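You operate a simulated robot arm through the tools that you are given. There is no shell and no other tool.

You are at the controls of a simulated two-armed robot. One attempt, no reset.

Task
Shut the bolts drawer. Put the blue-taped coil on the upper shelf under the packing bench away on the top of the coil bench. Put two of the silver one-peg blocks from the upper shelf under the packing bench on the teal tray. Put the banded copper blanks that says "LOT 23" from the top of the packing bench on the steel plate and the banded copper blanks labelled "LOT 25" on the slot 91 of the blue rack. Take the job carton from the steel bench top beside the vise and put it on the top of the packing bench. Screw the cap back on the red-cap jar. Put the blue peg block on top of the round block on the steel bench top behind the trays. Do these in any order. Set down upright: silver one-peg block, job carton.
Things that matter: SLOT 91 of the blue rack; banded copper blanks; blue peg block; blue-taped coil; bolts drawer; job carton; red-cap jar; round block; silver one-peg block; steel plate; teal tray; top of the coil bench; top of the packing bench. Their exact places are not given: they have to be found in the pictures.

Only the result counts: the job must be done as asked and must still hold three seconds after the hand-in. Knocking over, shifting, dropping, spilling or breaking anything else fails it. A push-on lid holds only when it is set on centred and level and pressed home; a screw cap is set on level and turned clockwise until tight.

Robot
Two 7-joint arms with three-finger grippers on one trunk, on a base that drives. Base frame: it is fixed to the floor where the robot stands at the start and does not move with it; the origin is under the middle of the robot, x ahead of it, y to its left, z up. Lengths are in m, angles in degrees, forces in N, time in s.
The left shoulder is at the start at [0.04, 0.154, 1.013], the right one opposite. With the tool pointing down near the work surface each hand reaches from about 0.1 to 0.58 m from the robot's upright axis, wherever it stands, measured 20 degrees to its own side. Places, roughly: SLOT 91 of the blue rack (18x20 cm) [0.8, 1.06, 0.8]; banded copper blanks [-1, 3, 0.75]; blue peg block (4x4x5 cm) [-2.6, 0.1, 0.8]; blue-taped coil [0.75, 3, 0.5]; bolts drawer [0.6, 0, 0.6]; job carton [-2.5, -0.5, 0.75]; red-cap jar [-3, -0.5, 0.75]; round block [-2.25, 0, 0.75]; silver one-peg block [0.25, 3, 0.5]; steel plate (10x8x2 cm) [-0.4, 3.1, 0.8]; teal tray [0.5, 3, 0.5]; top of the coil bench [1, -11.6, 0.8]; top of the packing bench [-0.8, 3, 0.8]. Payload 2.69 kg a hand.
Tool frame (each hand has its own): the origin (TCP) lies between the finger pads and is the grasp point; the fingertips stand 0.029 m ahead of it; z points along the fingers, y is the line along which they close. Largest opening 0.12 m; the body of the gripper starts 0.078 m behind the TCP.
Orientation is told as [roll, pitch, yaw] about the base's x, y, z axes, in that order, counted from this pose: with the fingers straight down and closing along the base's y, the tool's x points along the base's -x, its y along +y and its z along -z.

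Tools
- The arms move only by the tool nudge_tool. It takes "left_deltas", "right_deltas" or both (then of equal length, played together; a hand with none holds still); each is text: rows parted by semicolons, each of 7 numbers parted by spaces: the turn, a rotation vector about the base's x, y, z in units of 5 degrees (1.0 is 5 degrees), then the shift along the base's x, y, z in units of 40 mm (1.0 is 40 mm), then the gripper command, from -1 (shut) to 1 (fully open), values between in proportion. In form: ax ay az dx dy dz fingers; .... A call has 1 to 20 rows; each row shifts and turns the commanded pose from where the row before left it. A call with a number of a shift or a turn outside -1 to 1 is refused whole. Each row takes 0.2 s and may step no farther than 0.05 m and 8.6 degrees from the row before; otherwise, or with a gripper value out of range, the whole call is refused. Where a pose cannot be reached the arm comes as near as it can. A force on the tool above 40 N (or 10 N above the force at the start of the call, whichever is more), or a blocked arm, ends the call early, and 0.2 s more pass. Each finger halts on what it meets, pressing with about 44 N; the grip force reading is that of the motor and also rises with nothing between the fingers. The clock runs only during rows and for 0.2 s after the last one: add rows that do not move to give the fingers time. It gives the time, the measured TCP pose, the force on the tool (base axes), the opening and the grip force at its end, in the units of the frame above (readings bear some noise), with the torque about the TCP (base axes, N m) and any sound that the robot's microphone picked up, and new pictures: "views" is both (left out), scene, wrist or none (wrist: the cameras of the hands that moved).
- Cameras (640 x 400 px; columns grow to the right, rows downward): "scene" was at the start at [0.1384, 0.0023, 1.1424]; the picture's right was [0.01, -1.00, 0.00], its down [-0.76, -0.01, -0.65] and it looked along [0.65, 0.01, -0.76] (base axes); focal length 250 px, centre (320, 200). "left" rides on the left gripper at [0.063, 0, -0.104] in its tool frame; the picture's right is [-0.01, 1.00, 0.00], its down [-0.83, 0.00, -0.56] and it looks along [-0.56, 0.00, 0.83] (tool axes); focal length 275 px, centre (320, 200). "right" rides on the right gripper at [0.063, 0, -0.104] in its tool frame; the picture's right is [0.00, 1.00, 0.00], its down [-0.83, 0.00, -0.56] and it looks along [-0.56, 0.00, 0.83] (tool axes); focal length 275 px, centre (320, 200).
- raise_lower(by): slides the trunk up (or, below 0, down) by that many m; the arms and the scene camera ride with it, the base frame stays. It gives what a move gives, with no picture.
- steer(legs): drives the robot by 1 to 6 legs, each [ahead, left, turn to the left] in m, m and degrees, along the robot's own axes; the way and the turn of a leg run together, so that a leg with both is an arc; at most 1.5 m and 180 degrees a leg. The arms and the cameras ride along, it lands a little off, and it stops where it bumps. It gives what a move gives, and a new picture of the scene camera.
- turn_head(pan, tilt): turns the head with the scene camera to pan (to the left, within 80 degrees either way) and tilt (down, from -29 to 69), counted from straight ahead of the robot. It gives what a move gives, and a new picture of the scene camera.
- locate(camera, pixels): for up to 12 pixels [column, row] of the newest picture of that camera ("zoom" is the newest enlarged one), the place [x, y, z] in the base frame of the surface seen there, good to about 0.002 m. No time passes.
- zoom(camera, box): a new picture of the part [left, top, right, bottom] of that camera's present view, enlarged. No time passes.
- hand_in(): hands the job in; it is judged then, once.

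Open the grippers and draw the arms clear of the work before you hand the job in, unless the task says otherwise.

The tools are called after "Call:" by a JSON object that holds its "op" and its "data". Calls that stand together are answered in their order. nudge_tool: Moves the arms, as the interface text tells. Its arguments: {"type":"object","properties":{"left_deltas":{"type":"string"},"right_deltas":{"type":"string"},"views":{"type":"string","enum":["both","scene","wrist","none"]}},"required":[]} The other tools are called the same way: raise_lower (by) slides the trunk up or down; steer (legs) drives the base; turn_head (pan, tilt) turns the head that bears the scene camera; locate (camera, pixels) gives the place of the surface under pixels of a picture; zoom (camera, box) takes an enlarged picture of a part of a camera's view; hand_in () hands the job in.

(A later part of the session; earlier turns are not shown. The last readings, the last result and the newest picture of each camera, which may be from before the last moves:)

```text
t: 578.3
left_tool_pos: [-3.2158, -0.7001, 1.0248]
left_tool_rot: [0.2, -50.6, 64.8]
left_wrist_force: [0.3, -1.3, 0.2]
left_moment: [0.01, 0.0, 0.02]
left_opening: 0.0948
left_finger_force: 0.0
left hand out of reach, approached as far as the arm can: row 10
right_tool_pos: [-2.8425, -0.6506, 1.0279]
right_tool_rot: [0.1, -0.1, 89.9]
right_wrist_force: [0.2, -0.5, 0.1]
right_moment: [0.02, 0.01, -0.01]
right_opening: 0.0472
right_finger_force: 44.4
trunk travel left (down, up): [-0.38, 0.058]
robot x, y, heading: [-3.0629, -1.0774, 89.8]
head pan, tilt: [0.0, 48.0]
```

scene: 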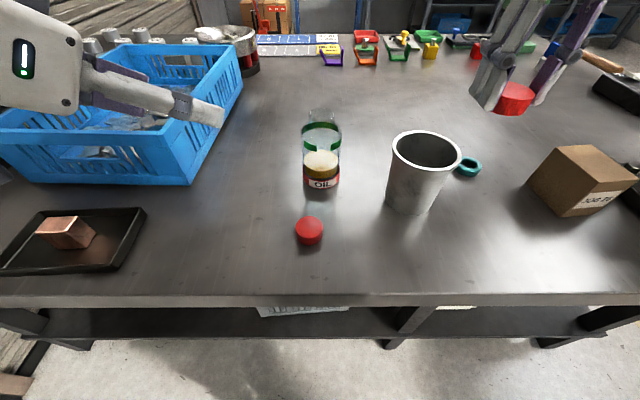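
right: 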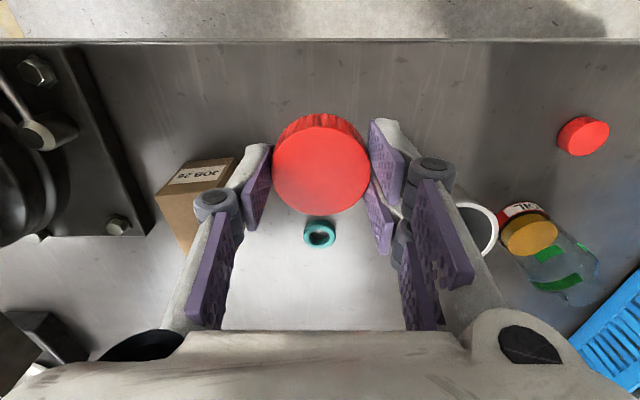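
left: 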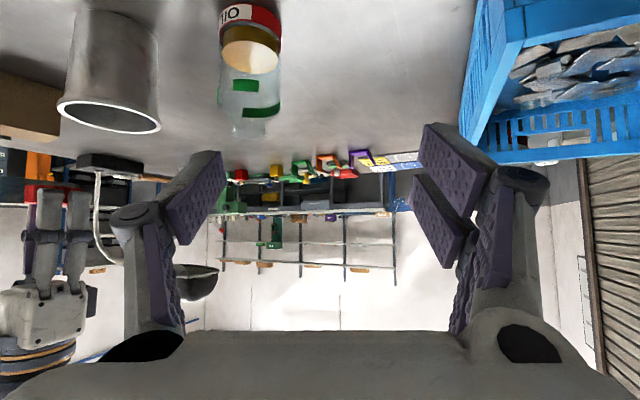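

Pose is good (φ≈51°, pointing (0.43, 0.90)). I move to a pre-grasp 10 cm short of the jar at z≈0.875.

Call:
{"op": "nudge_tool", "data": {"left_deltas": "0 0 0 0.3625 0.15 -0.469 0.58; 0 0 0 0.3625 0.15 -0.469 0.58; 0 0 0 0.3625 0.15 -0.469 0.58; 0 0 0 0.3625 0.15 -0.469 0.58; 0 0 0 0.3625 0.15 -0.469 0.58; 0 0 0 0.3625 0.15 -0.469 0.58; 0 0 0 0.3625 0.15 -0.469 0.58; 0 0 0 0.3625 0.15 -0.469 0.58; 0 0 0 0 0 0 0.58", "views": "both"}}

```text
t: 580.3
left_tool_pos: [-3.0989, -0.6488, 0.8765]
left_tool_rot: [0.1, -50.6, 65.1]
left_wrist_force: [0.7, -1.3, 0.2]
left_moment: [-0.03, 0.03, -0.01]
left_opening: 0.0947
left_finger_force: 0.0
left hand out of reach, approached as far as the arm can: row 2
right_tool_pos: [-2.8431, -0.6525, 1.0285]
right_tool_rot: [0.1, 0.0, 89.9]
right_wrist_force: [0.3, -0.2, -0.4]
right_moment: [0.01, 0.01, 0.03]
right_opening: 0.0471
right_finger_force: 44.4
trunk travel left (down, up): [-0.38, 0.058]
robot x, y, heading: [-3.0595, -1.0732, 90.2]
head pan, tilt: [0.0, 48.0]
```

scene: 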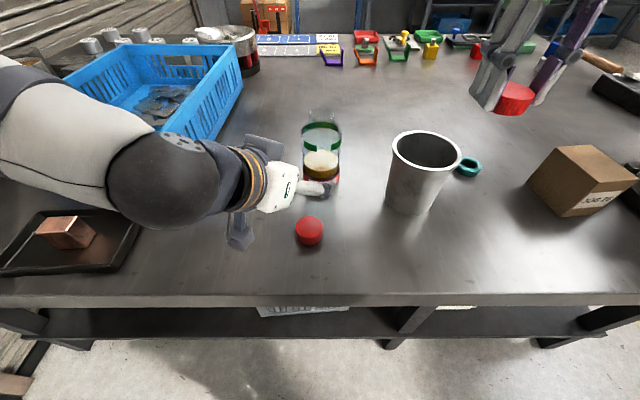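
left: 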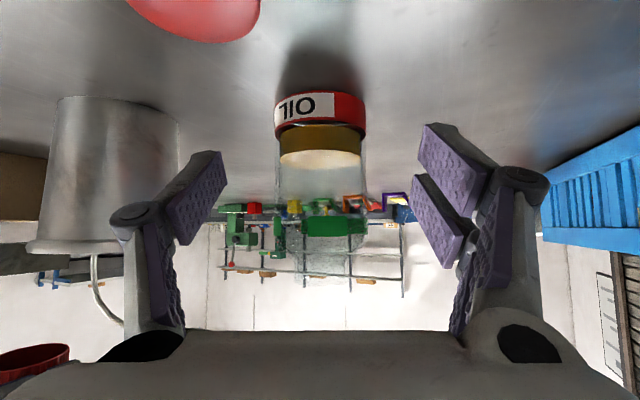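

The jar is centred at col ~320 between the fingers. I advance 10 cm so the pads flank its body.

Call:
{"op": "nudge_tool", "data": {"left_deltas": "0 0 0 0.21 0.4375 -0.04 0.58; 0 0 0 0.21 0.4375 -0.04 0.58; 0 0 0 0.21 0.4375 -0.04 0.58; 0 0 0 0.21 0.4375 -0.04 0.58; 0 0 0 0.2 0.42 -0.04 0.58; 0 0 0 0 0 0 0.58", "views": "both"}}

```text
t: 581.7
left_tool_pos: [-3.0577, -0.5625, 0.8673]
left_tool_rot: [0.1, -50.6, 65.0]
left_wrist_force: [0.1, 0.6, 0.7]
left_moment: [0.02, 0.01, -0.02]
left_opening: 0.0948
left_finger_force: 0.1
right_tool_pos: [-2.8425, -0.6502, 1.0272]
right_tool_rot: [0.1, 0.0, 89.9]
right_wrist_force: [0.3, 0.0, 0.3]
right_moment: [0.03, -0.01, 0.01]
right_opening: 0.0472
right_finger_force: 43.2
trunk travel left (down, up): [-0.38, 0.058]
robot x, y, heading: [-3.0608, -1.0742, 90.1]
head pan, tilt: [0.0, 48.0]
```

scene: 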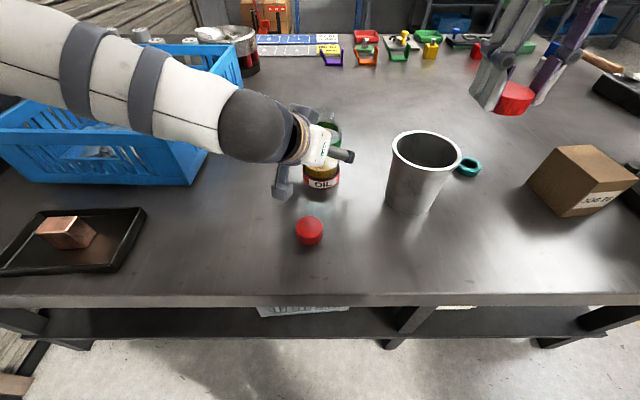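
left: 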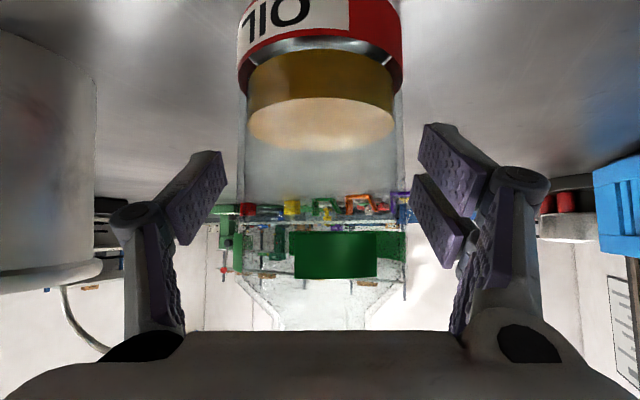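

The jar sits between the pads. To leave room for the right hand above, I swing the left hand 35° further to the side about the jar's axis and lower it 1 cm before closing.

Call:
{"op": "nudge_tool", "data": {"left_deltas": "0 0 -0.8 0 0 0 0.58; 0 0 -0.8 0 0 0 0.58; 0 0 -0.8 0 0 0 0.58; 0 0 -0.8 0 0 -0.05 0.58; 0 0 -0.8 0 0 -0.05 0.58; 0 0 -0.8 0 0 -0.05 0.58; 0 0 -0.8 0 0 -0.05 0.58; 0 0 -0.8 0 0 -0.05 0.58; 0 0 0 0 0 0 0.58", "views": "both"}}

```text
t: 583.7
left_tool_pos: [-3.0583, -0.5626, 0.8588]
left_tool_rot: [0.1, -50.7, 33.0]
left_wrist_force: [0.0, 0.0, 0.2]
left_moment: [0.0, -0.01, 0.01]
left_opening: 0.0949
left_finger_force: 0.2
right_tool_pos: [-2.843, -0.6514, 1.028]
right_tool_rot: [0.2, 0.0, 89.9]
right_wrist_force: [0.9, -0.5, -0.2]
right_moment: [-0.02, -0.02, -0.01]
right_opening: 0.0469
right_finger_force: 44.0
trunk travel left (down, up): [-0.38, 0.058]
robot x, y, heading: [-3.0635, -1.0719, 89.9]
head pan, tilt: [0.0, 48.0]
```

scene: 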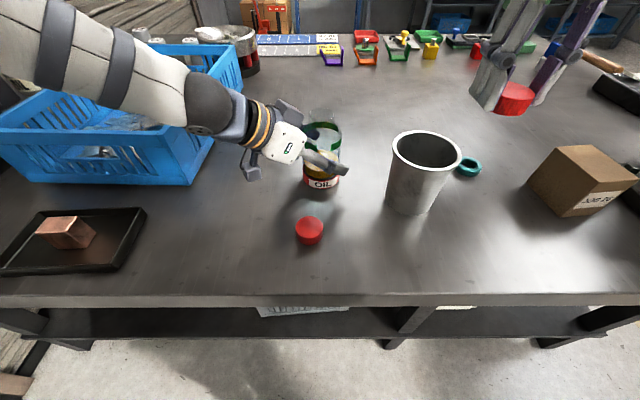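
left: 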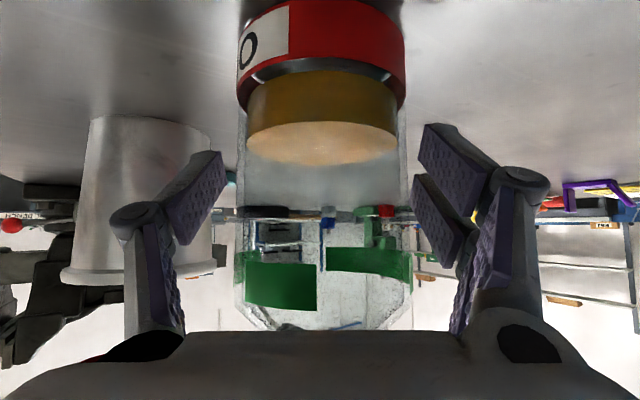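

The jar is centred at col ~322. I close the left gripper gradually to find contact.

Call:
{"op": "nudge_tool", "data": {"left_deltas": "0 0 0 0 0 0 0.4; 0 0 0 0 0 0 0.3; 0 0 0 0 0 0 0.25; 0 0 0 0 0 0 0.22; 0 0 0 0 0 0 0.2; 0 0 0 0 0 0 0.2", "views": "none"}}

Call:
{"op": "nudge_tool", "data": {"left_deltas": "0 0 0 0 0 0 0.18; 0 0 0 0 0 0 0.16; 0 0 0 0 0 0 0.14; 0 0 0 0 0 0 0.14", "views": "wrist"}}

```text
t: 585.1
left_tool_pos: [-3.057, -0.5623, 0.8592]
left_tool_rot: [0.1, -50.5, 32.9]
left_wrist_force: [-0.5, 1.2, 0.3]
left_moment: [0.04, 0.0, 0.01]
left_opening: 0.0725
left_finger_force: 1.0
right_tool_pos: [-2.8418, -0.6506, 1.0278]
right_tool_rot: [0.1, 0.0, 90.0]
right_wrist_force: [-0.5, 0.4, -0.6]
right_moment: [-0.03, 0.01, 0.01]
right_opening: 0.0471
right_finger_force: 43.9
trunk travel left (down, up): [-0.38, 0.058]
robot x, y, heading: [-3.0583, -1.073, 89.9]
head pan, tilt: [0.0, 48.0]
```

```text
t: 586.1
left_tool_pos: [-3.0567, -0.5621, 0.8585]
left_tool_rot: [0.2, -50.6, 33.0]
left_wrist_force: [-0.8, 0.6, 1.7]
left_moment: [0.1, 0.13, 0.02]
left_opening: 0.0696
left_finger_force: 44.6
right_tool_pos: [-2.8415, -0.6514, 1.0283]
right_tool_rot: [0.1, 0.1, 89.9]
right_wrist_force: [-0.6, 0.5, -0.9]
right_moment: [-0.02, -0.01, -0.02]
right_opening: 0.0474
right_finger_force: 44.1
trunk travel left (down, up): [-0.38, 0.058]
robot x, y, heading: [-3.0582, -1.0751, 90.2]
head pan, tilt: [0.0, 48.0]
```

left: 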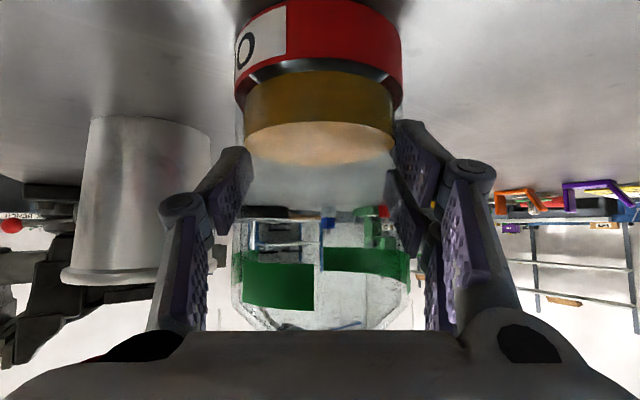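

The left hand holds the jar (69.6 mm). Now I rotate the right hand +70° (to have room to turn clockwise later).

Call:
{"op": "nudge_tool", "data": {"right_deltas": "0 0 1 0 0 0.05 -1; 0 0 1 0 0 0.05 -1; 0 0 1 0 0 0.05 -1; 0 0 1 0 0 0.05 -1; 0 0 1 0 0 0.05 -1; 0 0 1 0 0 0.05 -1; 0 0 1 0 0 0 -1; 0 0 1 0 0 0 -1; 0 0 1 0 0 0 -1; 0 0 1 0 0 0 -1; 0 0 1 0 0 0 -1; 0 0 1 0 0 0 -1; 0 0 1 0 0 0 -1; 0 0 1 0 0 0 -1", "views": "both"}}

```text
t: 589.1
left_tool_pos: [-3.0581, -0.563, 0.859]
left_tool_rot: [0.1, -50.6, 32.9]
left_wrist_force: [-1.9, 0.6, 4.6]
left_moment: [0.27, 0.18, 0.0]
left_opening: 0.0696
left_finger_force: 43.6
right_tool_pos: [-2.8419, -0.6505, 1.04]
right_tool_rot: [0.1, -0.1, 160.0]
right_wrist_force: [-0.8, -0.3, 0.1]
right_moment: [0.0, 0.02, -0.01]
right_opening: 0.0469
right_finger_force: 44.3
trunk travel left (down, up): [-0.38, 0.058]
robot x, y, heading: [-3.0632, -1.0739, 89.8]
head pan, tilt: [0.0, 48.0]
```

scene: 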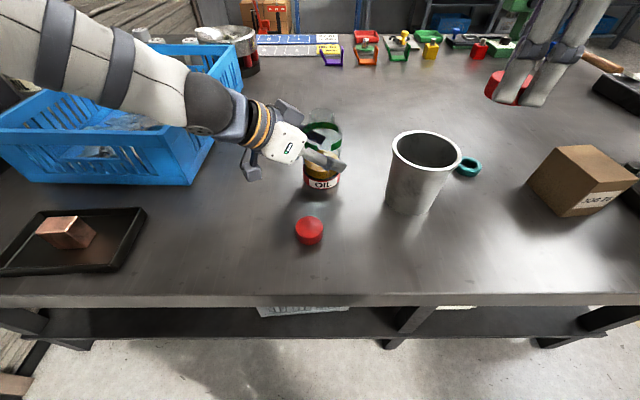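
right: 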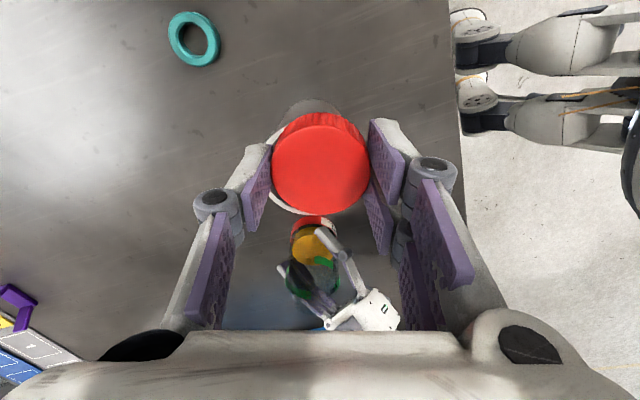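

Yaw 160° works. I carry the cap over the jar at z≈1.04.

Call:
{"op": "nudge_tool", "data": {"right_deltas": "0 0 0 -0.5 0.2 0 -1; 0 0 0 -0.6 0.25 0 -1; 0 0 0 -0.6 0.25 0 -1; 0 0 0 -0.6 0.25 0 -1; 0 0 0 -0.6 0.25 0 -1; 0 0 0 -0.6 0.25 0 -1; 0 0 0 -0.6 0.25 0 -1; 0 0 0 -0.6 0.25 0 -1; 0 0 0 -0.675 0.26 0 -1; 0 0 0 0 0 0 -1", "views": "both"}}

```text
t: 591.3
left_tool_pos: [-3.0575, -0.5627, 0.8597]
left_tool_rot: [0.2, -50.5, 33.0]
left_wrist_force: [0.4, 1.4, 5.2]
left_moment: [0.23, 0.15, 0.0]
left_opening: 0.0693
left_finger_force: 44.2
right_tool_pos: [-3.0515, -0.572, 1.0364]
right_tool_rot: [0.2, 0.0, 159.9]
right_wrist_force: [0.6, 0.3, 0.5]
right_moment: [0.02, 0.03, 0.01]
right_opening: 0.0472
right_finger_force: 44.2
right hand out of reach, approached as far as the arm can: row 9
trunk travel left (down, up): [-0.38, 0.058]
robot x, y, heading: [-3.062, -1.0704, 89.9]
head pan, tilt: [0.0, 48.0]
```

scene: 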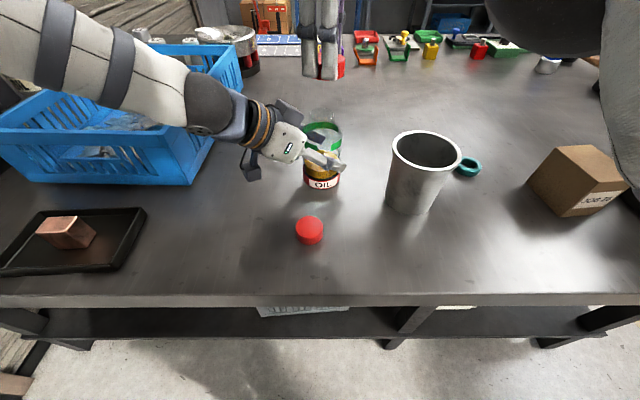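
right: 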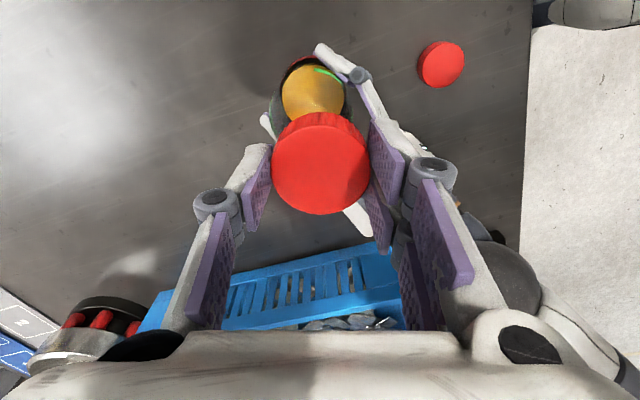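

The hand is near its reach limit at this height (off by ~1 cm). I lower to z≈0.975 and then correct the position.

Call:
{"op": "nudge_tool", "data": {"right_deltas": "0 0 0 0 0 -0.5 -1; 0 0 0 0 0 -0.5 -1; 0 0 0 0 0 -0.5 -1; 0 0 0 -0.07 0.13 0 -1; 0 0 0 -0.07 0.13 0 -1; 0 0 0 0 0 0 -1", "views": "both"}}

Call:
{"op": "zoom", "data": {"camera": "scene", "box": [270, 60, 390, 200]}}

```text
t: 592.7
left_tool_pos: [-3.0583, -0.5623, 0.8576]
left_tool_rot: [0.0, -50.5, 33.1]
left_wrist_force: [-13.8, -3.0, 9.0]
left_moment: [0.05, -0.9, -0.19]
left_opening: 0.0697
left_finger_force: 44.7
right_tool_pos: [-3.056, -0.5615, 0.975]
right_tool_rot: [0.1, 0.1, 159.8]
right_wrist_force: [12.9, 2.6, -6.5]
right_moment: [0.21, -0.46, 0.28]
right_opening: 0.0467
right_finger_force: 44.6
trunk travel left (down, up): [-0.38, 0.058]
robot x, y, heading: [-3.0621, -1.0732, 89.8]
head pan, tilt: [0.0, 48.0]
```

scene: 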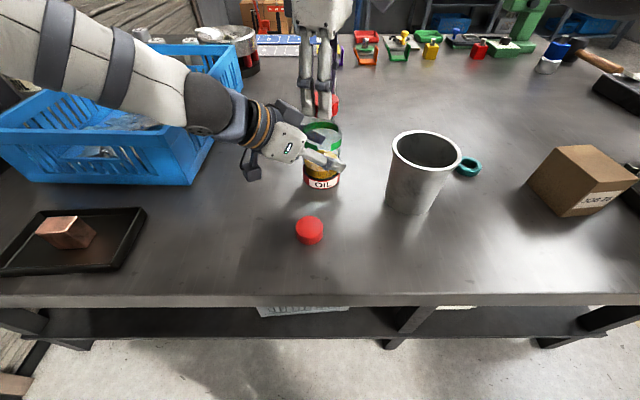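
right: 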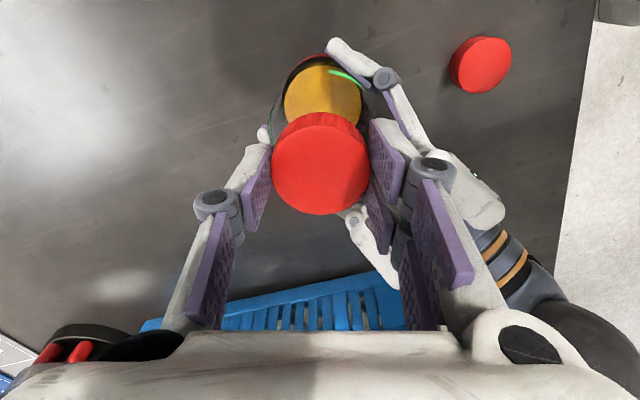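

```text
2.86 times, centred on (330, 130) of scene
```

zoom: 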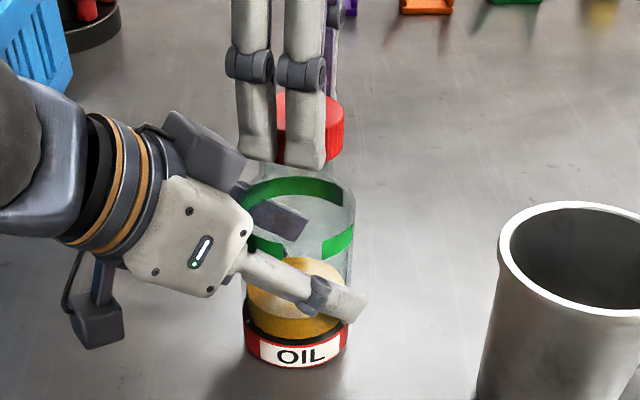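

The forces (±13 N on both hands) show the right fingers touching the left hand's upper cube. I raise the right hand, reopen the left, and flatten the left hand 17° to get its body lower and further away.

Call:
{"op": "nudge_tool", "data": {"right_deltas": "0 0 0 0.1 0 0.4 -1; 0 0 0 0.1 -0.1 0.5 -1; 0 0 0 0.1 -0.1 0.5 -1; 0 0 0 0.1 0 0.3 -1; 0 0 0 0 0 0 -1", "views": "none"}}

Call:
{"op": "nudge_tool", "data": {"left_deltas": "0 0 0 0 0 0 0.3; 0 0 0 0 0 0 0.5; 0 0 0 0 0 0 0.58; 0.463 -0.713 0 0 0 0.06 0.58; 0.463 -0.713 0 0 0 0.06 0.58; 0.463 -0.713 0 0 0 0.06 0.58; 0.463 -0.713 0 0 0 0.06 0.58; 0 0 0 0 0 0 0.58", "views": "both"}}

```text
t: 593.9
left_tool_pos: [-3.0568, -0.5627, 0.8577]
left_tool_rot: [0.0, -50.6, 32.9]
left_wrist_force: [2.0, -0.5, 4.5]
left_moment: [0.12, 0.01, -0.07]
left_opening: 0.0698
left_finger_force: 44.0
right_tool_pos: [-3.0395, -0.5722, 1.0437]
right_tool_rot: [0.0, -0.1, 159.9]
right_wrist_force: [0.6, 0.3, 0.6]
right_moment: [-0.03, 0.01, -0.04]
right_opening: 0.0471
right_finger_force: 44.3
trunk travel left (down, up): [-0.38, 0.058]
robot x, y, heading: [-3.0635, -1.073, 89.8]
head pan, tilt: [0.0, 48.0]
```

```text
t: 595.7
left_tool_pos: [-3.0573, -0.5621, 0.8681]
left_tool_rot: [0.3, -67.6, 32.8]
left_wrist_force: [0.1, 0.2, -0.2]
left_moment: [0.0, 0.01, -0.02]
left_opening: 0.0945
left_finger_force: 0.0
right_tool_pos: [-3.0407, -0.5724, 1.0419]
right_tool_rot: [0.1, 0.0, 159.9]
right_wrist_force: [0.7, 0.1, -0.1]
right_moment: [-0.01, -0.01, -0.02]
right_opening: 0.0472
right_finger_force: 44.2
trunk travel left (down, up): [-0.38, 0.058]
robot x, y, heading: [-3.0651, -1.0756, 90.0]
head pan, tilt: [0.0, 48.0]
```

scene: 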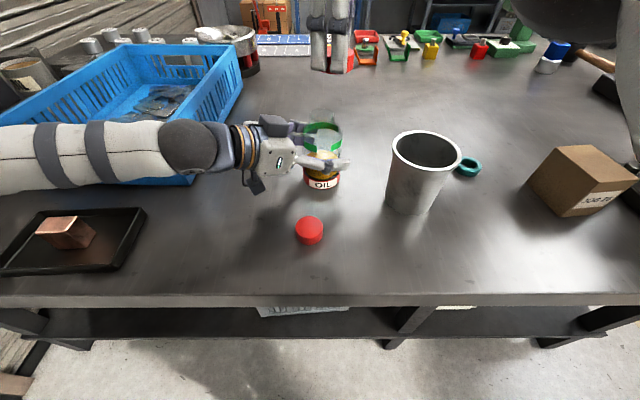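
left: 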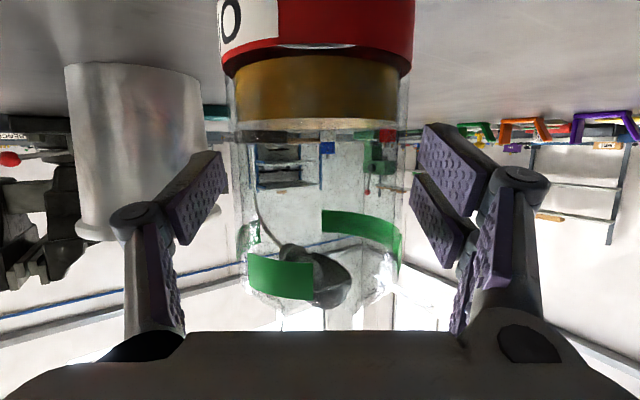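

The left hand is flatter now (67.6°) and the jar is still centred. I close it on the jar again.

Call:
{"op": "nudge_tool", "data": {"left_deltas": "0 0 0 0 0 0 0.4; 0 0 0 0 0 0 0.25; 0 0 0 0 0 0 0.2; 0 0 0 0 0 0 0.16; 0 0 0 0 0 0 0.13; 0 0 0 0 0 0 0.13", "views": "none"}}

Call:
{"op": "nudge_tool", "data": {"right_deltas": "0 0 0 -0.1 0 -0.5 -1; 0 0 0 -0.1 0.1 -0.5 -1; 0 0 0 -0.1 0.1 -0.4 -1; 0 0 0 -0.1 0.06 -0.2 -1; 0 0 0 0 0 0 -1", "views": "both"}}

Call:
{"op": "zoom", "data": {"camera": "scene", "box": [270, 60, 390, 200]}}

```text
t: 597.1
left_tool_pos: [-3.0577, -0.5631, 0.8679]
left_tool_rot: [0.2, -67.6, 32.9]
left_wrist_force: [-0.9, -0.9, 1.2]
left_moment: [0.0, 0.08, 0.0]
left_opening: 0.0694
left_finger_force: 44.1
right_tool_pos: [-3.0404, -0.5728, 1.043]
right_tool_rot: [0.1, 0.0, 159.8]
right_wrist_force: [0.4, 0.2, 0.2]
right_moment: [-0.02, 0.0, 0.02]
right_opening: 0.0472
right_finger_force: 44.2
trunk travel left (down, up): [-0.38, 0.058]
robot x, y, heading: [-3.0622, -1.0783, 90.0]
head pan, tilt: [0.0, 48.0]
```

```text
t: 598.3
left_tool_pos: [-3.0572, -0.5634, 0.8684]
left_tool_rot: [0.2, -67.6, 32.9]
left_wrist_force: [0.1, -0.1, 1.5]
left_moment: [0.11, 0.06, 0.03]
left_opening: 0.0694
left_finger_force: 43.9
right_tool_pos: [-3.0569, -0.5588, 0.9805]
right_tool_rot: [0.1, 0.0, 159.9]
right_wrist_force: [-0.6, -0.1, -0.1]
right_moment: [0.01, 0.0, 0.02]
right_opening: 0.0472
right_finger_force: 43.8
trunk travel left (down, up): [-0.38, 0.058]
robot x, y, heading: [-3.0602, -1.0721, 90.1]
head pan, tilt: [0.0, 48.0]
```

scene: 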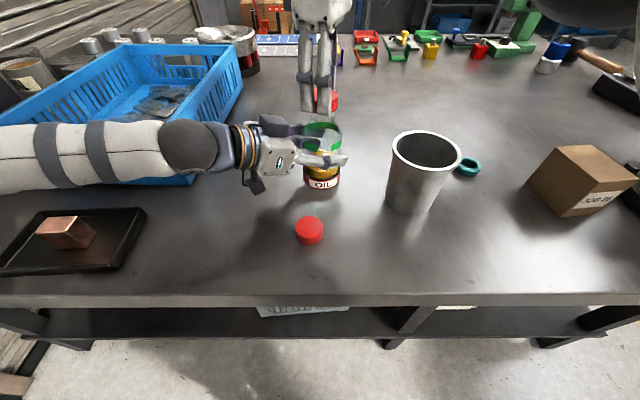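
right: 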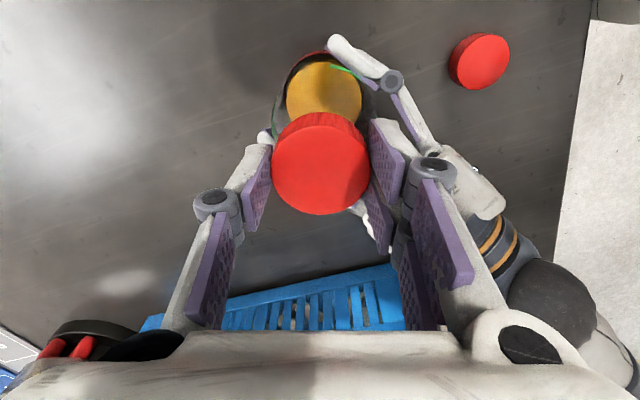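

```text
2.86 times, centred on (330, 130) of scene
```

zoom: 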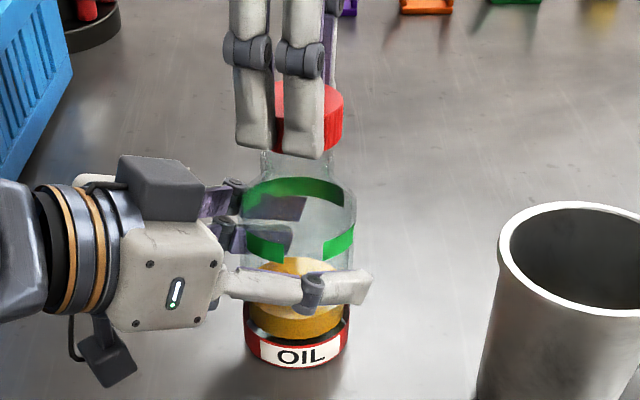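

Now there's no contact and the cap is above the neck. I check how the cap sits in the fingers to know its true centre.

Call:
{"op": "zoom", "data": {"camera": "right", "box": [250, 90, 390, 230]}}

Call:
{"op": "locate", "data": {"camera": "right", "pixels": [[320, 128], [320, 168], [320, 210], [275, 165], [366, 165], [320, 85], [295, 90], [355, 90]]}}

```text
2.86 times, centred on (320, 160) of right
```

zoom: 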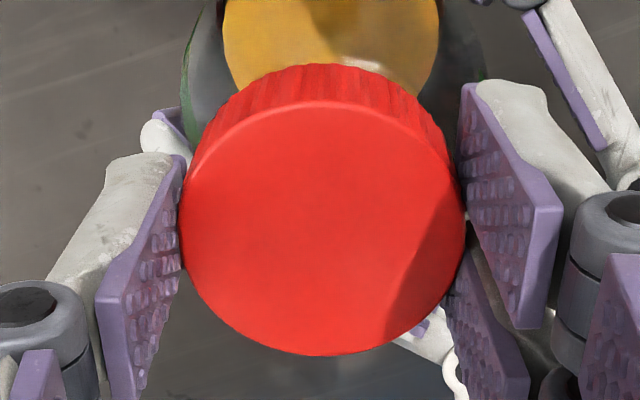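

```text
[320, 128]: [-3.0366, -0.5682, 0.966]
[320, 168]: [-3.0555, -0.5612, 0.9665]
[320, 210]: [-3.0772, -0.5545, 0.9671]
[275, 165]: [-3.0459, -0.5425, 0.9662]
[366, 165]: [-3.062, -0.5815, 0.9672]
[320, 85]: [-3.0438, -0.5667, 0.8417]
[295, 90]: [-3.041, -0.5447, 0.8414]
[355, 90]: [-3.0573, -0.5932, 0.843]
```

Cap centre and jar axis agree within ~3 mm; I shift 3 mm toward −y and lower to near the neck top.

Call:
{"op": "nudge_tool", "data": {"right_deltas": "0 0 0 0 -0.075 -0.1 -1; 0 0 0 0 0 -0.2 -1; 0 0 0 0 0 -0.1 -1; 0 0 0 0 0 0 -1", "views": "wrist"}}

Call:
{"op": "zoom", "data": {"camera": "scene", "box": [290, 70, 370, 170]}}

```text
t: 599.3
left_tool_pos: [-3.0576, -0.562, 0.869]
left_tool_rot: [0.3, -67.6, 32.9]
left_wrist_force: [0.0, 0.0, 2.6]
left_moment: [0.11, 0.03, -0.01]
left_opening: 0.0693
left_finger_force: 44.2
right_tool_pos: [-3.0571, -0.5625, 0.9628]
right_tool_rot: [0.1, 0.0, 160.0]
right_wrist_force: [-0.6, 0.1, -0.2]
right_moment: [0.01, 0.0, -0.03]
right_opening: 0.047
right_finger_force: 44.3
trunk travel left (down, up): [-0.38, 0.058]
robot x, y, heading: [-3.061, -1.0762, 90.0]
head pan, tilt: [0.0, 48.0]
```

right: 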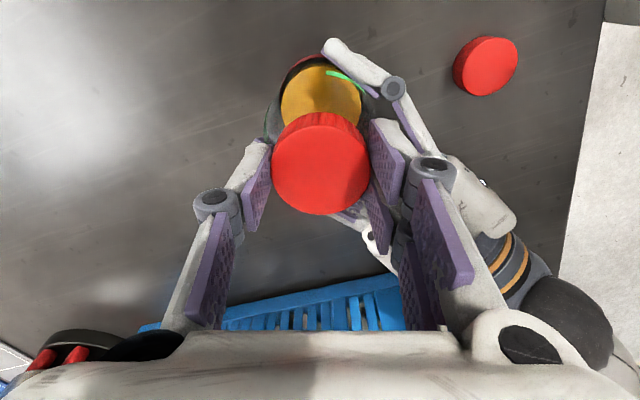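

```text
4.00 times, centred on (330, 120) of scene
```

zoom: 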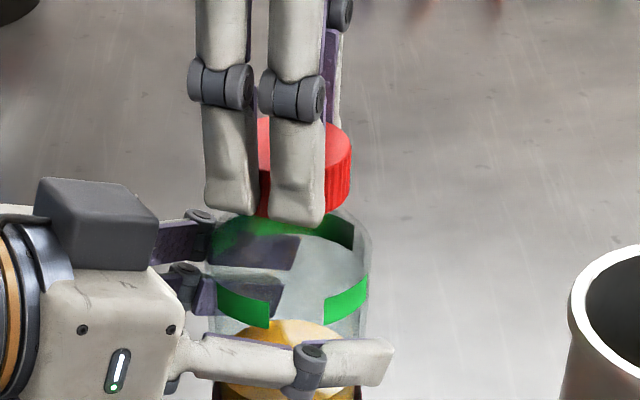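

Lateral alignment is good (oil disc centred at col ~321). I lower in 1 mm steps until the cap meets the neck.

Call:
{"op": "nudge_tool", "data": {"right_deltas": "0 0 0 0 0 -0.03 -1; 0 0 0 0 0 -0.03 -1; 0 0 0 0 0 -0.03 -1; 0 0 0 0 0 0 -1", "views": "none"}}

Call:
{"op": "nudge_tool", "data": {"right_deltas": "0 0 0 0 0 -0.03 -1; 0 0 0 0 0 -0.03 -1; 0 0 0 0 0 0 -1", "views": "none"}}

```text
t: 600.3
left_tool_pos: [-3.0579, -0.5633, 0.8686]
left_tool_rot: [0.2, -67.6, 32.9]
left_wrist_force: [0.2, 0.2, 2.4]
left_moment: [0.15, 0.02, 0.0]
left_opening: 0.0694
left_finger_force: 44.1
right_tool_pos: [-3.0566, -0.5604, 0.9585]
right_tool_rot: [0.1, -0.1, 160.0]
right_wrist_force: [-0.6, 0.2, -0.4]
right_moment: [0.03, -0.01, -0.02]
right_opening: 0.0471
right_finger_force: 44.4
trunk travel left (down, up): [-0.38, 0.058]
robot x, y, heading: [-3.0644, -1.0759, 90.0]
head pan, tilt: [0.0, 48.0]
```

```text
t: 601.1
left_tool_pos: [-3.0571, -0.5621, 0.8669]
left_tool_rot: [0.2, -67.5, 32.9]
left_wrist_force: [0.3, 0.0, 3.5]
left_moment: [0.17, 0.03, 0.0]
left_opening: 0.0693
left_finger_force: 43.8
right_tool_pos: [-3.0568, -0.5614, 0.9566]
right_tool_rot: [0.1, 0.0, 159.9]
right_wrist_force: [-1.4, 0.1, -0.2]
right_moment: [0.0, 0.03, -0.02]
right_opening: 0.047
right_finger_force: 44.0
trunk travel left (down, up): [-0.38, 0.058]
robot x, y, heading: [-3.0577, -1.0763, 90.1]
head pan, tilt: [0.0, 48.0]
```

No contact yet at z≈0.957. I keep lowering.

Call:
{"op": "nudge_tool", "data": {"right_deltas": "0 0 0 0 0 -0.03 -1; 0 0 0 0 0 -0.03 -1; 0 0 0 0 0 -0.03 -1; 0 0 0 0 0 0 -1", "views": "none"}}

Call:
{"op": "nudge_tool", "data": {"right_deltas": "0 0 0 0 0 -0.03 -1; 0 0 0 0 0 -0.03 -1; 0 0 0 0 0 -0.03 -1; 0 0 0 0 0 0 -1", "views": "none"}}

```text
t: 602.1
left_tool_pos: [-3.0575, -0.5626, 0.8685]
left_tool_rot: [0.2, -67.6, 32.7]
left_wrist_force: [2.5, 3.0, 1.4]
left_moment: [0.04, -0.29, 0.02]
left_opening: 0.0693
left_finger_force: 43.9
right_tool_pos: [-3.057, -0.5623, 0.9535]
right_tool_rot: [0.0, 0.0, 159.8]
right_wrist_force: [-0.6, -1.3, 6.6]
right_moment: [0.3, 0.14, 0.02]
right_opening: 0.0471
right_finger_force: 43.9
trunk travel left (down, up): [-0.38, 0.058]
robot x, y, heading: [-3.064, -1.0732, 90.1]
head pan, tilt: [0.0, 48.0]
```

```text
t: 602.9
left_tool_pos: [-3.0572, -0.5626, 0.8679]
left_tool_rot: [0.5, -67.6, 32.7]
left_wrist_force: [1.9, 2.4, 2.7]
left_moment: [0.01, -0.25, -0.14]
left_opening: 0.0692
left_finger_force: 44.1
right_tool_pos: [-3.0569, -0.5629, 0.9543]
right_tool_rot: [-0.1, -0.3, 159.7]
right_wrist_force: [0.7, -5.1, 15.0]
right_moment: [-0.22, -0.24, -0.02]
right_opening: 0.0473
right_finger_force: 44.0
trunk travel left (down, up): [-0.38, 0.058]
robot x, y, heading: [-3.0604, -1.0758, 90.0]
head pan, tilt: [0.0, 48.0]
stopped in row 4 (right hand): the force on the tool passed its limit at 42 N (the readings are from after the stop); the commanded pose is now the measured one
```

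The cap meets the neck at TCP z≈0.954. I start turning clockwise with a light downward bias and watch force, torque and sound.

Call:
{"op": "nudge_tool", "data": {"right_deltas": "0 0 -0.5 0 0 0 -1; 0 0 -0.5 0 0 0 -1; 0 0 -0.8 0 0 -0.005 -1; 0 0 -0.8 0 0 -0.005 -1; 0 0 -0.8 0 0 -0.005 -1; 0 0 -0.8 0 0 -0.005 -1", "views": "wrist"}}

```text
t: 604.3
left_tool_pos: [-3.0567, -0.563, 0.8679]
left_tool_rot: [0.6, -67.5, 32.7]
left_wrist_force: [8.7, 16.2, 1.2]
left_moment: [0.24, -0.37, -0.05]
left_opening: 0.0692
left_finger_force: 44.2
right_tool_pos: [-3.0577, -0.5629, 0.9525]
right_tool_rot: [0.0, -0.4, 138.9]
right_wrist_force: [-5.2, -13.0, 30.5]
right_moment: [-0.35, 0.02, -0.01]
right_opening: 0.0475
right_finger_force: 43.8
trunk travel left (down, up): [-0.38, 0.058]
robot x, y, heading: [-3.059, -1.0762, 89.9]
head pan, tilt: [0.0, 48.0]
```

right: 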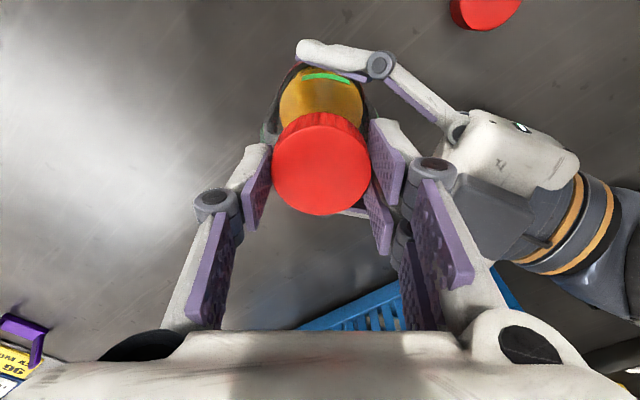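

The lateral load (−5, −13 N) says the cap should sit slightly toward −y. I shift ~1.2 mm that way and ease the downward force.

Call:
{"op": "nudge_tool", "data": {"right_deltas": "0 0 0 -0.01 -0.03 0.01 -1; 0 0 0 0 0 0 -1", "views": "none"}}

```text
t: 604.9
left_tool_pos: [-3.0574, -0.5633, 0.8675]
left_tool_rot: [0.5, -67.5, 32.7]
left_wrist_force: [1.0, 7.3, 4.9]
left_moment: [0.52, -0.46, 0.02]
left_opening: 0.0692
left_finger_force: 44.2
right_tool_pos: [-3.058, -0.5639, 0.9525]
right_tool_rot: [-0.3, -0.4, 138.8]
right_wrist_force: [0.3, -4.3, 26.3]
right_moment: [-0.13, 0.0, 0.0]
right_opening: 0.0472
right_finger_force: 43.7
trunk travel left (down, up): [-0.38, 0.058]
robot x, y, heading: [-3.0573, -1.0748, 89.8]
head pan, tilt: [0.0, 48.0]
```

Lateral load dropped to 4 N. I continue turning clockwise another 40°.

Call:
{"op": "nudge_tool", "data": {"right_deltas": "0 0 -0.8 0 -0.012 0 -1; 0 0 -1 0 0 0 -1; 0 0 -1 0 0 0 -1; 0 0 -1 0 0 0 -1; 0 0 -1 0 0 0 -1; 0 0 -1 0 0 0 -1; 0 0 -1 0 0 0 -1; 0 0 -1 0 0 0 -1; 0 0 0 0 0 0 -1", "views": "wrist"}}

```text
t: 606.9
left_tool_pos: [-3.0577, -0.5639, 0.8689]
left_tool_rot: [0.3, -67.5, 32.8]
left_wrist_force: [-6.1, -7.8, 15.7]
left_moment: [0.5, 0.17, 0.02]
left_opening: 0.0694
left_finger_force: 43.7
right_tool_pos: [-3.0574, -0.5634, 0.9519]
right_tool_rot: [0.0, -0.3, 99.8]
right_wrist_force: [2.2, 8.8, 10.7]
right_moment: [0.34, -0.15, 0.02]
right_opening: 0.047
right_finger_force: 43.7
trunk travel left (down, up): [-0.38, 0.058]
robot x, y, heading: [-3.0592, -1.0729, 89.7]
head pan, tilt: [0.0, 48.0]
```

right: 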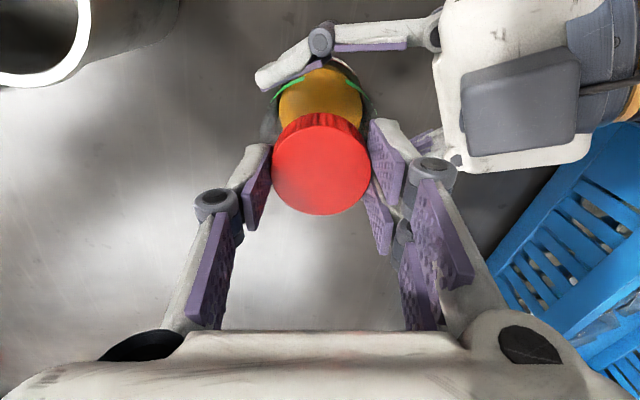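

The downward force fell from 26 to 11 N while turning, so the thread is drawing the cap down. I continue clockwise another 40° with a slight correction.

Call:
{"op": "nudge_tool", "data": {"right_deltas": "0 0 -0.8 -0.003 0.015 -0.005 -1; 0 0 -1 0 0.005 -0.005 -1; 0 0 -1 0 0 -0.005 -1; 0 0 -1 0 0 -0.005 -1; 0 0 -1 0 0 -0.005 -1; 0 0 -1 0 0 -0.005 -1; 0 0 -1 0 0 -0.005 -1; 0 0 -1 0 0 -0.005 -1; 0 0 0 0 0 0 -1", "views": "wrist"}}

```text
t: 608.9
left_tool_pos: [-3.0573, -0.5631, 0.8683]
left_tool_rot: [0.5, -67.5, 32.7]
left_wrist_force: [11.8, 11.3, 8.3]
left_moment: [-0.13, 0.2, 0.02]
left_opening: 0.0692
left_finger_force: 44.7
right_tool_pos: [-3.0575, -0.5647, 0.9513]
right_tool_rot: [0.0, -0.2, 60.8]
right_wrist_force: [-9.5, -10.9, 23.0]
right_moment: [-0.43, 0.22, 0.0]
right_opening: 0.0471
right_finger_force: 43.9
trunk travel left (down, up): [-0.38, 0.058]
robot x, y, heading: [-3.0622, -1.0762, 90.0]
head pan, tilt: [0.0, 48.0]
```

right: 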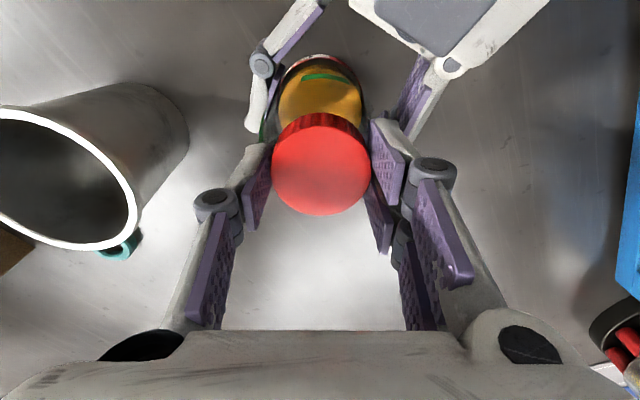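

About 100° turned so far and the cap is drawn down ~2.7 mm. I release the cap, turn the hand back 90° and regrip for another stroke.

Call:
{"op": "nudge_tool", "data": {"right_deltas": "0 0 0 0 0 0 -0.03; 0 0 0 0 0 0 -0.03; 0 0 1 0 0 0 -0.03; 0 0 1 0 0 0 -0.03; 0 0 1 0 0 0 -0.03; 0 0 1 0 0 0 -0.03; 0 0 1 0 0 0 -0.03; 0 0 1 0 0 0 -0.03; 0 0 1 0 0 0 -0.03; 0 0 1 0 0 0 -0.03; 0 0 1 0 0 0 -0.03; 0 0 1 0 0 0 -0.03; 0 0 1 0 0 0 -0.03; 0 0 1 0 0 0 -0.03; 0 0 1 0 0 0 -0.03; 0 0 1 0 0 0 -0.03; 0 0 1 0 0 0 -0.03; 0 0 1 0 0 0 -0.03; 0 0 1 0 0 0 -0.03; 0 0 1 0 0 0 -0.03", "views": "both"}}

```text
t: 613.1
left_tool_pos: [-3.0579, -0.5615, 0.867]
left_tool_rot: [0.4, -67.5, 32.9]
left_wrist_force: [-0.6, -1.5, 18.0]
left_moment: [0.27, -0.03, 0.01]
left_opening: 0.0693
left_finger_force: 44.1
right_tool_pos: [-3.0565, -0.5633, 0.951]
right_tool_rot: [0.1, -0.3, 151.1]
right_wrist_force: [0.1, -0.5, -0.2]
right_moment: [-0.02, 0.0, -0.04]
right_opening: 0.0583
right_finger_force: 0.1
trunk travel left (down, up): [-0.38, 0.058]
robot x, y, heading: [-3.0603, -1.075, 90.0]
head pan, tilt: [0.0, 48.0]
```

scene: 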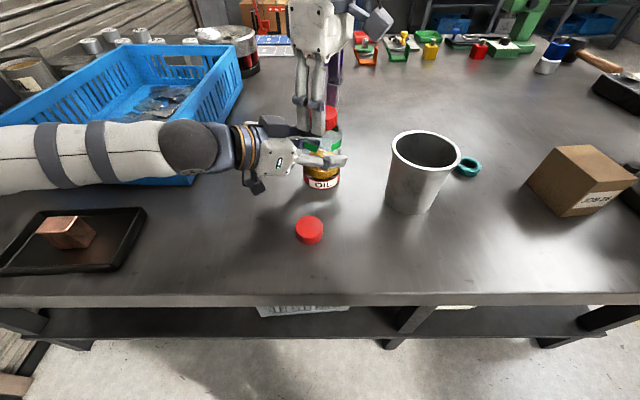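
right: 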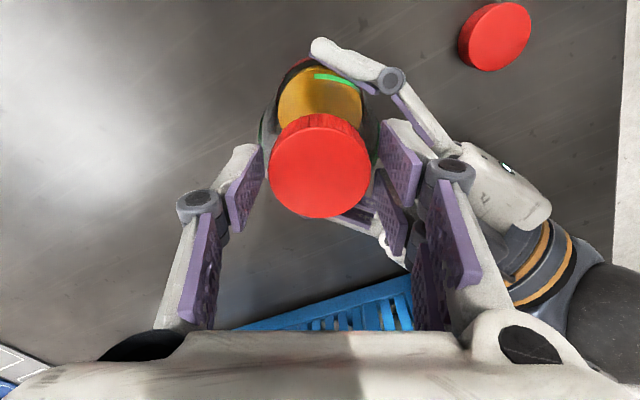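

The cap stays on the neck, centred at col 320. I regrip and turn clockwise again.

Call:
{"op": "nudge_tool", "data": {"right_deltas": "0 0 0 0 0 0 -0.5; 0 0 0 0 0 0 -1; 0 0 0 0 0 0 -1; 0 0 0 0 0 -0.01 -1; 0 0 -0.7 0 0 -0.008 -1; 0 0 -1 0 0 -0.006 -1; 0 0 -1 0 0 -0.006 -1; 0 0 -1 0 0 -0.006 -1; 0 0 -1 0 0 -0.006 -1; 0 0 -1 0 0 -0.006 -1; 0 0 -1 0 0 -0.006 -1; 0 0 -1 0 0 -0.006 -1; 0 0 -1 0 0 -0.006 -1; 0 0 -1 0 0 -0.006 -1; 0 0 0 0 0 0 -1", "views": "wrist"}}

```text
t: 616.3
left_tool_pos: [-3.0575, -0.5626, 0.8677]
left_tool_rot: [0.6, -67.4, 32.8]
left_wrist_force: [11.6, 18.1, 1.5]
left_moment: [0.05, 0.04, 0.01]
left_opening: 0.0691
left_finger_force: 43.9
right_tool_pos: [-3.0577, -0.5635, 0.9482]
right_tool_rot: [0.0, -0.3, 102.3]
right_wrist_force: [-8.0, -13.9, 33.6]
right_moment: [-0.57, 0.18, 0.01]
right_opening: 0.0478
right_finger_force: 43.7
trunk travel left (down, up): [-0.38, 0.058]
robot x, y, heading: [-3.0599, -1.0732, 90.1]
head pan, tilt: [0.0, 48.0]
```

right: 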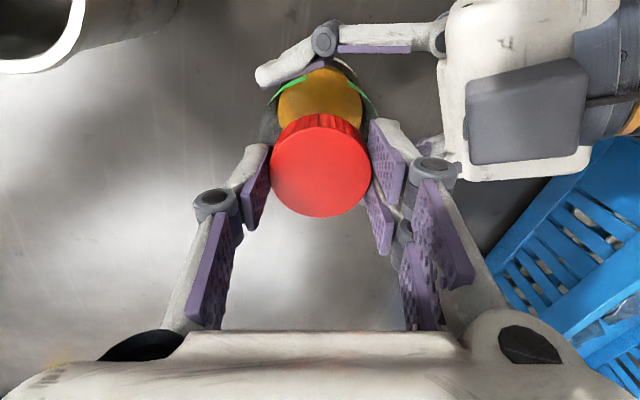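

The hand is at z≈0.948 with 34 N down; I keep turning without extra push.

Call:
{"op": "nudge_tool", "data": {"right_deltas": "0 0 -0.8 -0.008 -0.015 0 -1; 0 0 -1 0 0 0 -1; 0 0 -1 0 0 0 -1; 0 0 -1 0 0 0 -1; 0 0 -1 0 0 0 -1; 0 0 -1 0 0 0 -1; 0 0 -1 0 0 0 -1; 0 0 -1 0 0 0 -1; 0 0 0 0 0 0 -1", "views": "none"}}

```text
t: 618.3
left_tool_pos: [-3.0584, -0.5626, 0.8678]
left_tool_rot: [0.4, -67.5, 32.8]
left_wrist_force: [7.0, 3.2, 1.1]
left_moment: [0.63, 0.71, 0.03]
left_opening: 0.0694
left_finger_force: 44.5
right_tool_pos: [-3.0582, -0.5632, 0.949]
right_tool_rot: [0.1, -0.4, 63.3]
right_wrist_force: [-11.2, 2.1, 27.3]
right_moment: [0.09, 0.37, -0.01]
right_opening: 0.0474
right_finger_force: 44.0
trunk travel left (down, up): [-0.38, 0.058]
robot x, y, heading: [-3.0633, -1.0747, 90.1]
head pan, tilt: [0.0, 48.0]
```

~190° turned in total. I release, look at the cap's height, and return the hand.

Call:
{"op": "nudge_tool", "data": {"right_deltas": "0 0 0 0 0 0 -0.03; 0 0 0 0 0 0 -0.03; 0 0 1 0 0 0 -0.03; 0 0 1 0 0 0 -0.03; 0 0 1 0 0 0 -0.03; 0 0 1 0 0 0 -0.03; 0 0 1 0 0 0 -0.03; 0 0 1 0 0 0 -0.03; 0 0 1 0 0 0 -0.03; 0 0 1 0 0 0 -0.03; 0 0 1 0 0 0 -0.03; 0 0 1 0 0 0 -0.03; 0 0 1 0 0 0 -0.03; 0 0 1 0 0 0 -0.03; 0 0 1 0 0 0 -0.03; 0 0 1 0 0 0 -0.03; 0 0 1 0 0 0 -0.03; 0 0 1 0 0 0 -0.03; 0 0 1 0 0 0 -0.03; 0 0 1 0 0 0 -0.03", "views": "both"}}

Call:
{"op": "locate", "data": {"camera": "right", "pixels": [[320, 168], [320, 135], [320, 205], [285, 165], [355, 165]]}}

Call:
{"op": "zoom", "data": {"camera": "scene", "box": [290, 70, 370, 170]}}

```text
t: 622.5
left_tool_pos: [-3.0575, -0.5619, 0.8677]
left_tool_rot: [0.3, -67.4, 32.8]
left_wrist_force: [1.2, -0.4, 12.4]
left_moment: [0.14, 0.0, -0.02]
left_opening: 0.0693
left_finger_force: 44.2
right_tool_pos: [-3.0565, -0.5647, 0.9486]
right_tool_rot: [0.1, -0.3, 153.4]
right_wrist_force: [-0.4, -1.0, 0.3]
right_moment: [-0.02, 0.0, 0.0]
right_opening: 0.0584
right_finger_force: 0.1
trunk travel left (down, up): [-0.38, 0.058]
robot x, y, heading: [-3.0645, -1.0738, 89.9]
head pan, tilt: [0.0, 48.0]
```

scene: 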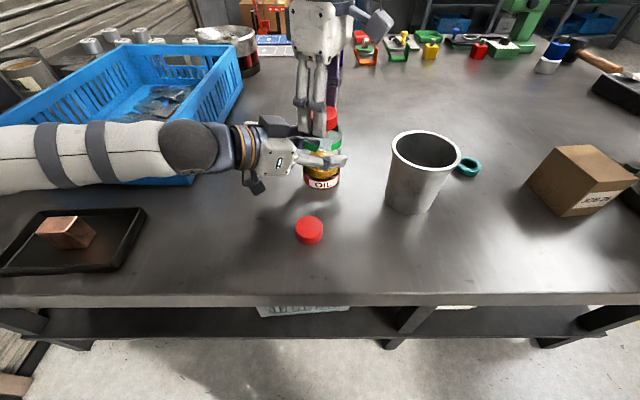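
right: 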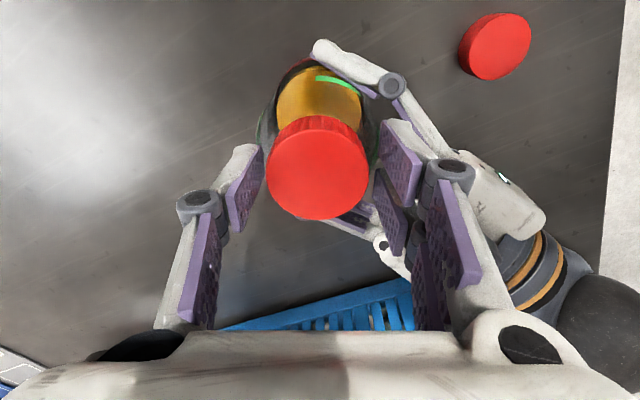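

```text
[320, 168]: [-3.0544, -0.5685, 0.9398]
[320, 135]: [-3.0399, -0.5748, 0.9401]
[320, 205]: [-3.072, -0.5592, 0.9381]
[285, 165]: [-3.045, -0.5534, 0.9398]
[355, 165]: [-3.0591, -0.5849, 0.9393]
```

```text
4.00 times, centred on (330, 120) of scene
```

zoom: 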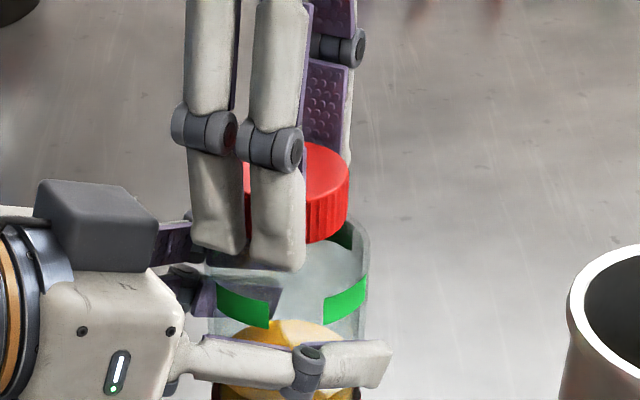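

The cap's top is now at z≈0.9395 (from ~0.9435), level. I do another 90° stroke.

Call:
{"op": "nudge_tool", "data": {"right_deltas": "0 0 0 0 0 0 -0.5; 0 0 0 0 0 0 -1; 0 0 0 0 0 -0.01 -1; 0 0 -0.8 0 0 -0.005 -1; 0 0 -1 0 0 -0.005 -1; 0 0 -1 0 0 -0.005 -1; 0 0 -1 0 0 -0.005 -1; 0 0 -1 0 0 -0.005 -1; 0 0 -1 0 0 -0.005 -1; 0 0 -1 0 0 -0.005 -1; 0 0 -1 0 0 -0.005 -1; 0 0 -1 0 0 -0.005 -1; 0 0 -1 0 0 -0.005 -1; 0 0 -1 0 0 -0.005 -1; 0 0 -1 0 0 -0.005 -1; 0 0 -1 0 0 -0.005 -1; 0 0 -1 0 0 0 -1; 0 0 -1 0 0 0 -1; 0 0 -1 0 0 0 -1; 0 0 -1 0 0 0 -1", "views": "none"}}

```text
t: 626.7
left_tool_pos: [-3.0576, -0.5629, 0.8666]
left_tool_rot: [0.2, -67.5, 32.8]
left_wrist_force: [-0.9, -7.5, 8.7]
left_moment: [0.59, -0.06, -0.87]
left_opening: 0.0694
left_finger_force: 44.5
right_tool_pos: [-3.0577, -0.5634, 0.9441]
right_tool_rot: [-0.1, -0.4, 69.2]
right_wrist_force: [-0.4, 8.2, -2.1]
right_moment: [0.22, 0.21, 0.93]
right_opening: 0.0471
right_finger_force: 44.0
trunk travel left (down, up): [-0.38, 0.058]
robot x, y, heading: [-3.0645, -1.0709, 89.9]
head pan, tilt: [0.0, 48.0]
```

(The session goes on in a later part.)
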